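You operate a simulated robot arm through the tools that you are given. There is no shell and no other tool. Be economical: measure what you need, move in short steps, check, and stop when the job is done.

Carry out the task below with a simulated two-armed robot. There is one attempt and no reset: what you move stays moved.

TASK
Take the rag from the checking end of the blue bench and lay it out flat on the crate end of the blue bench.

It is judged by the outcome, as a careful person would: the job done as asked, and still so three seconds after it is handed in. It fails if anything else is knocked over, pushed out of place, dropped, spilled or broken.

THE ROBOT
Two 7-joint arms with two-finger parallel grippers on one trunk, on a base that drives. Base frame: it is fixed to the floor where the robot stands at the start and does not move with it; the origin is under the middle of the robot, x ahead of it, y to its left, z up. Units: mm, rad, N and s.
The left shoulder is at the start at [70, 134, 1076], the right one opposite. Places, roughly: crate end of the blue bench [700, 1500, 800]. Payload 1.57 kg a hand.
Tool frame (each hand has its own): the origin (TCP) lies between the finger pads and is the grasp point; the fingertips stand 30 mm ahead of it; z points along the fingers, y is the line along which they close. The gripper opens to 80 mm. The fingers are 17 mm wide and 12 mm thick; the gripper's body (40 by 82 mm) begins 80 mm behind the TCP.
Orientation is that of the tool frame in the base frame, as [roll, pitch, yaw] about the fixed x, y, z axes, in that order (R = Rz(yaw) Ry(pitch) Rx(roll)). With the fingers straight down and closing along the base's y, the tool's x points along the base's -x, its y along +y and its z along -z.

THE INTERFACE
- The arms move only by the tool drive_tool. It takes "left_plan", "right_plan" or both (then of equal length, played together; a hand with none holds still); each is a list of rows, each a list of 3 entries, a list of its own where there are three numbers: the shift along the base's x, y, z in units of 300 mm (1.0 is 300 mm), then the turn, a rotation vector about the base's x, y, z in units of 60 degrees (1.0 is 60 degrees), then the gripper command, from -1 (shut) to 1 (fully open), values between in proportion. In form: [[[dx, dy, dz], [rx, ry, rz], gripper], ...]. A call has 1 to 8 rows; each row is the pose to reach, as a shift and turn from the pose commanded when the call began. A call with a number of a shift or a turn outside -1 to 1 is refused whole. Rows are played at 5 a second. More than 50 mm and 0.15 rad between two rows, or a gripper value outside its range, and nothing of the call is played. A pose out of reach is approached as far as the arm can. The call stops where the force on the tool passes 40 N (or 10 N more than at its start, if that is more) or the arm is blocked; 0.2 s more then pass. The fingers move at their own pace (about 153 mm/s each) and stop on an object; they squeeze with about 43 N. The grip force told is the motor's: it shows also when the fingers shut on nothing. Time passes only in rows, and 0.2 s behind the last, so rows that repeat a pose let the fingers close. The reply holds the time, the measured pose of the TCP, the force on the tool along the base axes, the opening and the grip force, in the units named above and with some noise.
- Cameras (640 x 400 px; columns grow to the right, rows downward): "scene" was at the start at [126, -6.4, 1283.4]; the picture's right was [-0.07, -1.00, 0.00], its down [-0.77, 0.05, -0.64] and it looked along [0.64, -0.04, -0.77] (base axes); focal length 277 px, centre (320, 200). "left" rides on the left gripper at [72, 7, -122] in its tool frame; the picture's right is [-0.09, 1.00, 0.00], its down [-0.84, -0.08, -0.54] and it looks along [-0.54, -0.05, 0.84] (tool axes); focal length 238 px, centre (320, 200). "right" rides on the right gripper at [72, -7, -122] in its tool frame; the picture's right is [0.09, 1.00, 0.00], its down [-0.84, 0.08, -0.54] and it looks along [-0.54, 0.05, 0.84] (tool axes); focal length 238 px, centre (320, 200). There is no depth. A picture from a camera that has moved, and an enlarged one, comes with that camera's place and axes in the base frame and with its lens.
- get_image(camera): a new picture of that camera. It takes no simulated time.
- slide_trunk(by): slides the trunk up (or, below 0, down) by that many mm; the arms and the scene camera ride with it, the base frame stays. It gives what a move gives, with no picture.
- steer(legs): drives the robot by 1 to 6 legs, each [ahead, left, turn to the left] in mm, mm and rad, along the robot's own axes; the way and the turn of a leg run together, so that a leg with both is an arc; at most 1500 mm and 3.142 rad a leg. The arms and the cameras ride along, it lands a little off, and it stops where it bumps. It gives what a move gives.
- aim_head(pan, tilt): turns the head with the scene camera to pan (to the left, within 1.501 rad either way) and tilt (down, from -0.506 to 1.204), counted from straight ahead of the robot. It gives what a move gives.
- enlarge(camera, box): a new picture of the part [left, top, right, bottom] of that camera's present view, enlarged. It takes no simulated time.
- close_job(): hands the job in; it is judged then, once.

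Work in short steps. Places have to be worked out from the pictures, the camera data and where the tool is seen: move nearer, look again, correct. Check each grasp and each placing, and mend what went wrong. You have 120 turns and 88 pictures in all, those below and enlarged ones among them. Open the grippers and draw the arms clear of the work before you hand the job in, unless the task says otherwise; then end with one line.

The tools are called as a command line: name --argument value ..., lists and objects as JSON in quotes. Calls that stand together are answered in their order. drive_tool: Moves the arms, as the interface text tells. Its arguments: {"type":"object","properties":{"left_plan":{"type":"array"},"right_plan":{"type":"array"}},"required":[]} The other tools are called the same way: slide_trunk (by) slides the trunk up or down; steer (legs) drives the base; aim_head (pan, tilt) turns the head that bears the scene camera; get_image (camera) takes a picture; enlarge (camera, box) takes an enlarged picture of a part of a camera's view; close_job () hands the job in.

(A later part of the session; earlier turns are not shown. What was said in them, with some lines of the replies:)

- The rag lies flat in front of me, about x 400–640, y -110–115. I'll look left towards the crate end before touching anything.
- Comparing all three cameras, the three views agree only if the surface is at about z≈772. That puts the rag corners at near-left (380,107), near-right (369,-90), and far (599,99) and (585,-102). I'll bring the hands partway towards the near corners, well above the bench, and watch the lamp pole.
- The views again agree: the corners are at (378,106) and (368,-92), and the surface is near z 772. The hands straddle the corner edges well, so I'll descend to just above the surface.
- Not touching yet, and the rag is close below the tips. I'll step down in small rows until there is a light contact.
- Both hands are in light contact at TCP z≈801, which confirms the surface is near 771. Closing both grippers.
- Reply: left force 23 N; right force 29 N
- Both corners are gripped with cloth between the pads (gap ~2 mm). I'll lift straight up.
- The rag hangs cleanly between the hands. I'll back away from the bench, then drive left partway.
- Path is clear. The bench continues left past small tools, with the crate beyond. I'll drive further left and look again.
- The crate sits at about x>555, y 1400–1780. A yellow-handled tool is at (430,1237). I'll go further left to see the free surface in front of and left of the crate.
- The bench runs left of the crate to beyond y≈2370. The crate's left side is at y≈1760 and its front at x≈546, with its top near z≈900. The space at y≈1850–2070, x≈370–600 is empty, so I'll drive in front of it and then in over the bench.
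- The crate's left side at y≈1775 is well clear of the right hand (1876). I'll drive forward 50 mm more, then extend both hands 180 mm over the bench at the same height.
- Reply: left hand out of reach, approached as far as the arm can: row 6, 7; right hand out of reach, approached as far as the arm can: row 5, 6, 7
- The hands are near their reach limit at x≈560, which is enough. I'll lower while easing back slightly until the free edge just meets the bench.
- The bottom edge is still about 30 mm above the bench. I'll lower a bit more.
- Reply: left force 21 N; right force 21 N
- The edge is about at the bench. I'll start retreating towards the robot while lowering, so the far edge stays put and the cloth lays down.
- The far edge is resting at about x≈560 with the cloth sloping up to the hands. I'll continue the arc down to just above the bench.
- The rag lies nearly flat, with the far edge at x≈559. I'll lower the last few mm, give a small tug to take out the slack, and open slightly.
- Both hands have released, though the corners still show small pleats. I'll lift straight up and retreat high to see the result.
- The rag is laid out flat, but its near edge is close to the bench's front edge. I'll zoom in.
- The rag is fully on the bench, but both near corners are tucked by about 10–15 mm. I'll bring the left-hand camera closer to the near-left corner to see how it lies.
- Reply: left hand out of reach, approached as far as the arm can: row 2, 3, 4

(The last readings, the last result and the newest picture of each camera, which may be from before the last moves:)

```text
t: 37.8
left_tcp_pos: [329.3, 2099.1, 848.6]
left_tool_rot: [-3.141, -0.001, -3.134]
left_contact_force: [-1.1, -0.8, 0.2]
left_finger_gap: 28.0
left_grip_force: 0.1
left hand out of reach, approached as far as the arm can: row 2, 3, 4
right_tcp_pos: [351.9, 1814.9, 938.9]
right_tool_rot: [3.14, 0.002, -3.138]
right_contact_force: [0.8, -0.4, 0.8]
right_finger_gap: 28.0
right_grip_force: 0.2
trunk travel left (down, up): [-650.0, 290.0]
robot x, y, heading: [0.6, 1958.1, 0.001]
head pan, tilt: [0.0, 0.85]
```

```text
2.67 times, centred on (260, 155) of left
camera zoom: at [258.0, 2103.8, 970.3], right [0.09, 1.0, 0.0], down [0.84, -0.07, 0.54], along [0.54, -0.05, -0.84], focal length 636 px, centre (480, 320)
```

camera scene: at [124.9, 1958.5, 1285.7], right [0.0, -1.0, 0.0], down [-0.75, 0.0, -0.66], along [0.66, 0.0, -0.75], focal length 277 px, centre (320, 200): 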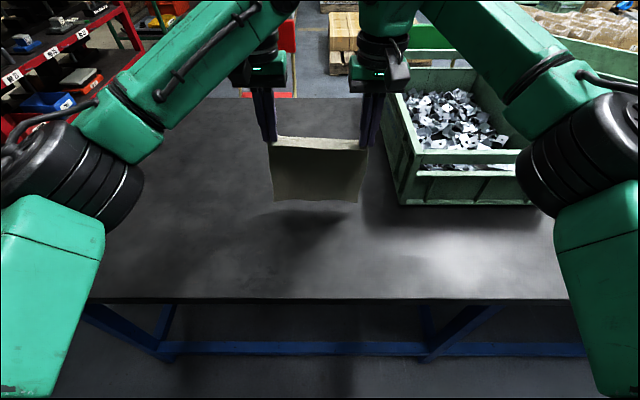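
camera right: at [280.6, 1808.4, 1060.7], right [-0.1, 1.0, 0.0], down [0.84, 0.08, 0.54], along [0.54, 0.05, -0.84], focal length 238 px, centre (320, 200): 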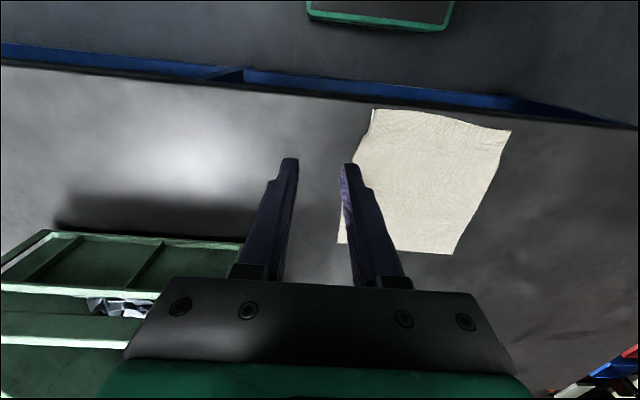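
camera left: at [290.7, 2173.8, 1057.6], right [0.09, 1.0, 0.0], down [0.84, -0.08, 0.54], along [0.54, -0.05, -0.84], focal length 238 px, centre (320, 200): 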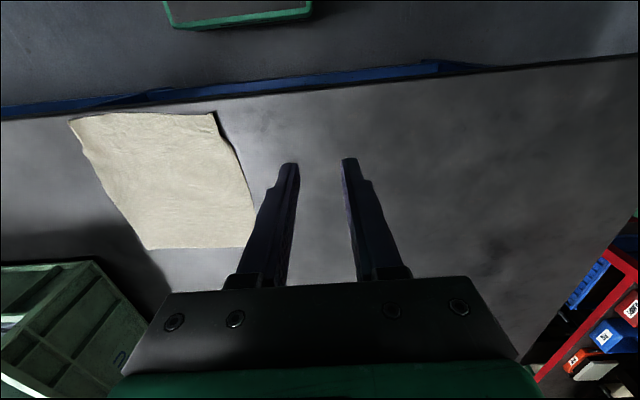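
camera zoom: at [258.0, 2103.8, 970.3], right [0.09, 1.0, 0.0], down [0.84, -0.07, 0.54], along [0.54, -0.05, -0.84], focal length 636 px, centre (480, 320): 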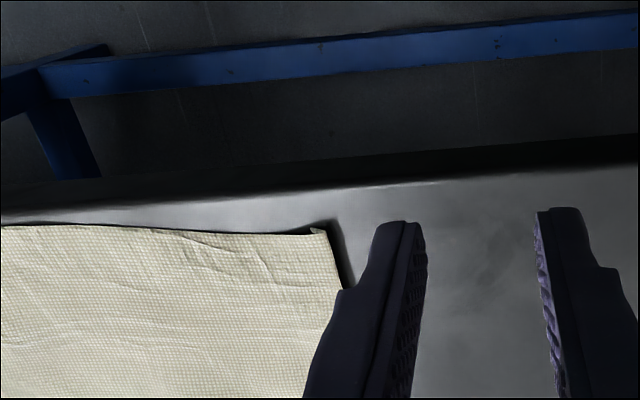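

The near-left corner is tucked under by only about a centimetre, and the rag is otherwise flat, unfolded and fully supported. Regrasping would risk a bigger mess, so I'll leave it and raise the hands clear.

drive_tool --left_plan '[[[0, 0.03, 0.12], [0, 0, 0], 0], [[0, 0.06, 0.26], [0, 0, 0], 1], [[0.05, 0.1, 0.4], [0, 0, 0], 1], [[0.08, 0.1, 0.54], [0, 0, 0], 1], [[0.08, 0.1, 0.68], [0, 0, 0], 1]]' --right_plan '[[[0, 0, 0.1], [0, 0, 0], 0], [[0, 0, 0.2], [0, 0, 0], 1], [[0, 0, 0.3], [0, 0, 0], 1], [[0, 0, 0.4], [0, 0, 0], 1], [[0, 0, 0.4], [0, 0, 0], 1]]'

steer --legs '[[-300, 0, 0]]'

aim_head --pan 0.0 --tilt 0.65

get_image --camera "scene"

```text
t: 39.0
left_tcp_pos: [355.7, 2125.8, 1053.2]
left_tool_rot: [-3.14, 0.0, -3.139]
left_contact_force: [0.8, 0.6, -1.0]
left_finger_gap: 80.3
left_grip_force: 0.0
left hand out of reach, approached as far as the arm can: row 1
right_tcp_pos: [352.8, 1813.3, 1057.0]
right_tool_rot: [3.137, 0.002, -3.138]
right_contact_force: [-0.4, 0.0, 1.0]
right_finger_gap: 79.7
right_grip_force: 0.1
trunk travel left (down, up): [-650.0, 290.0]
robot x, y, heading: [-3.2, 1962.2, 0.005]
head pan, tilt: [0.0, 0.85]
```

```text
t: 41.1
left_tcp_pos: [50.6, 2124.3, 1052.7]
left_tool_rot: [-3.139, 0.0, 3.136]
left_contact_force: [0.7, 0.7, -0.2]
left_finger_gap: 80.2
left_grip_force: 0.1
right_tcp_pos: [44.7, 1812.0, 1056.5]
right_tool_rot: [3.14, 0.0, 3.139]
right_contact_force: [-0.9, 0.5, -0.2]
right_finger_gap: 80.0
right_grip_force: 0.2
trunk travel left (down, up): [-650.0, 290.0]
robot x, y, heading: [-314.0, 1960.7, -0.005]
head pan, tilt: [0.0, 0.85]
```

```text
t: 41.8
left_tcp_pos: [49.6, 2124.9, 1052.6]
left_tool_rot: [-3.139, -0.001, 3.137]
left_contact_force: [0.4, -0.1, -0.5]
left_finger_gap: 80.0
left_grip_force: 0.2
right_tcp_pos: [45.3, 1810.6, 1056.8]
right_tool_rot: [3.14, 0.001, 3.138]
right_contact_force: [1.2, 0.1, -0.9]
right_finger_gap: 80.0
right_grip_force: 0.0
trunk travel left (down, up): [-650.0, 290.0]
robot x, y, heading: [-312.2, 1960.4, 0.002]
head pan, tilt: [0.0, 0.649]
```

```text
53 pictures are left
camera scene: at [-174.7, 1958.1, 1302.3], right [0.0, -1.0, 0.0], down [-0.6, 0.0, -0.8], along [0.8, 0.0, -0.6], focal length 277 px, centre (320, 200)
```

scene: 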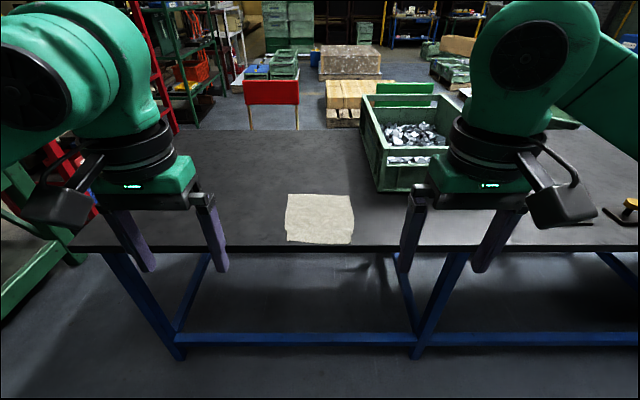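

The rag lies flat on the crate end beside the crate, everything else looks undisturbed, and the arms are clear. Handing in.

close_job

```text
The job is handed in.
```

The rag is laid out flat on the crate end of the blue bench, just left of the crate and fully on the bench top; its two near corners are still tucked in by about a centimetre each.
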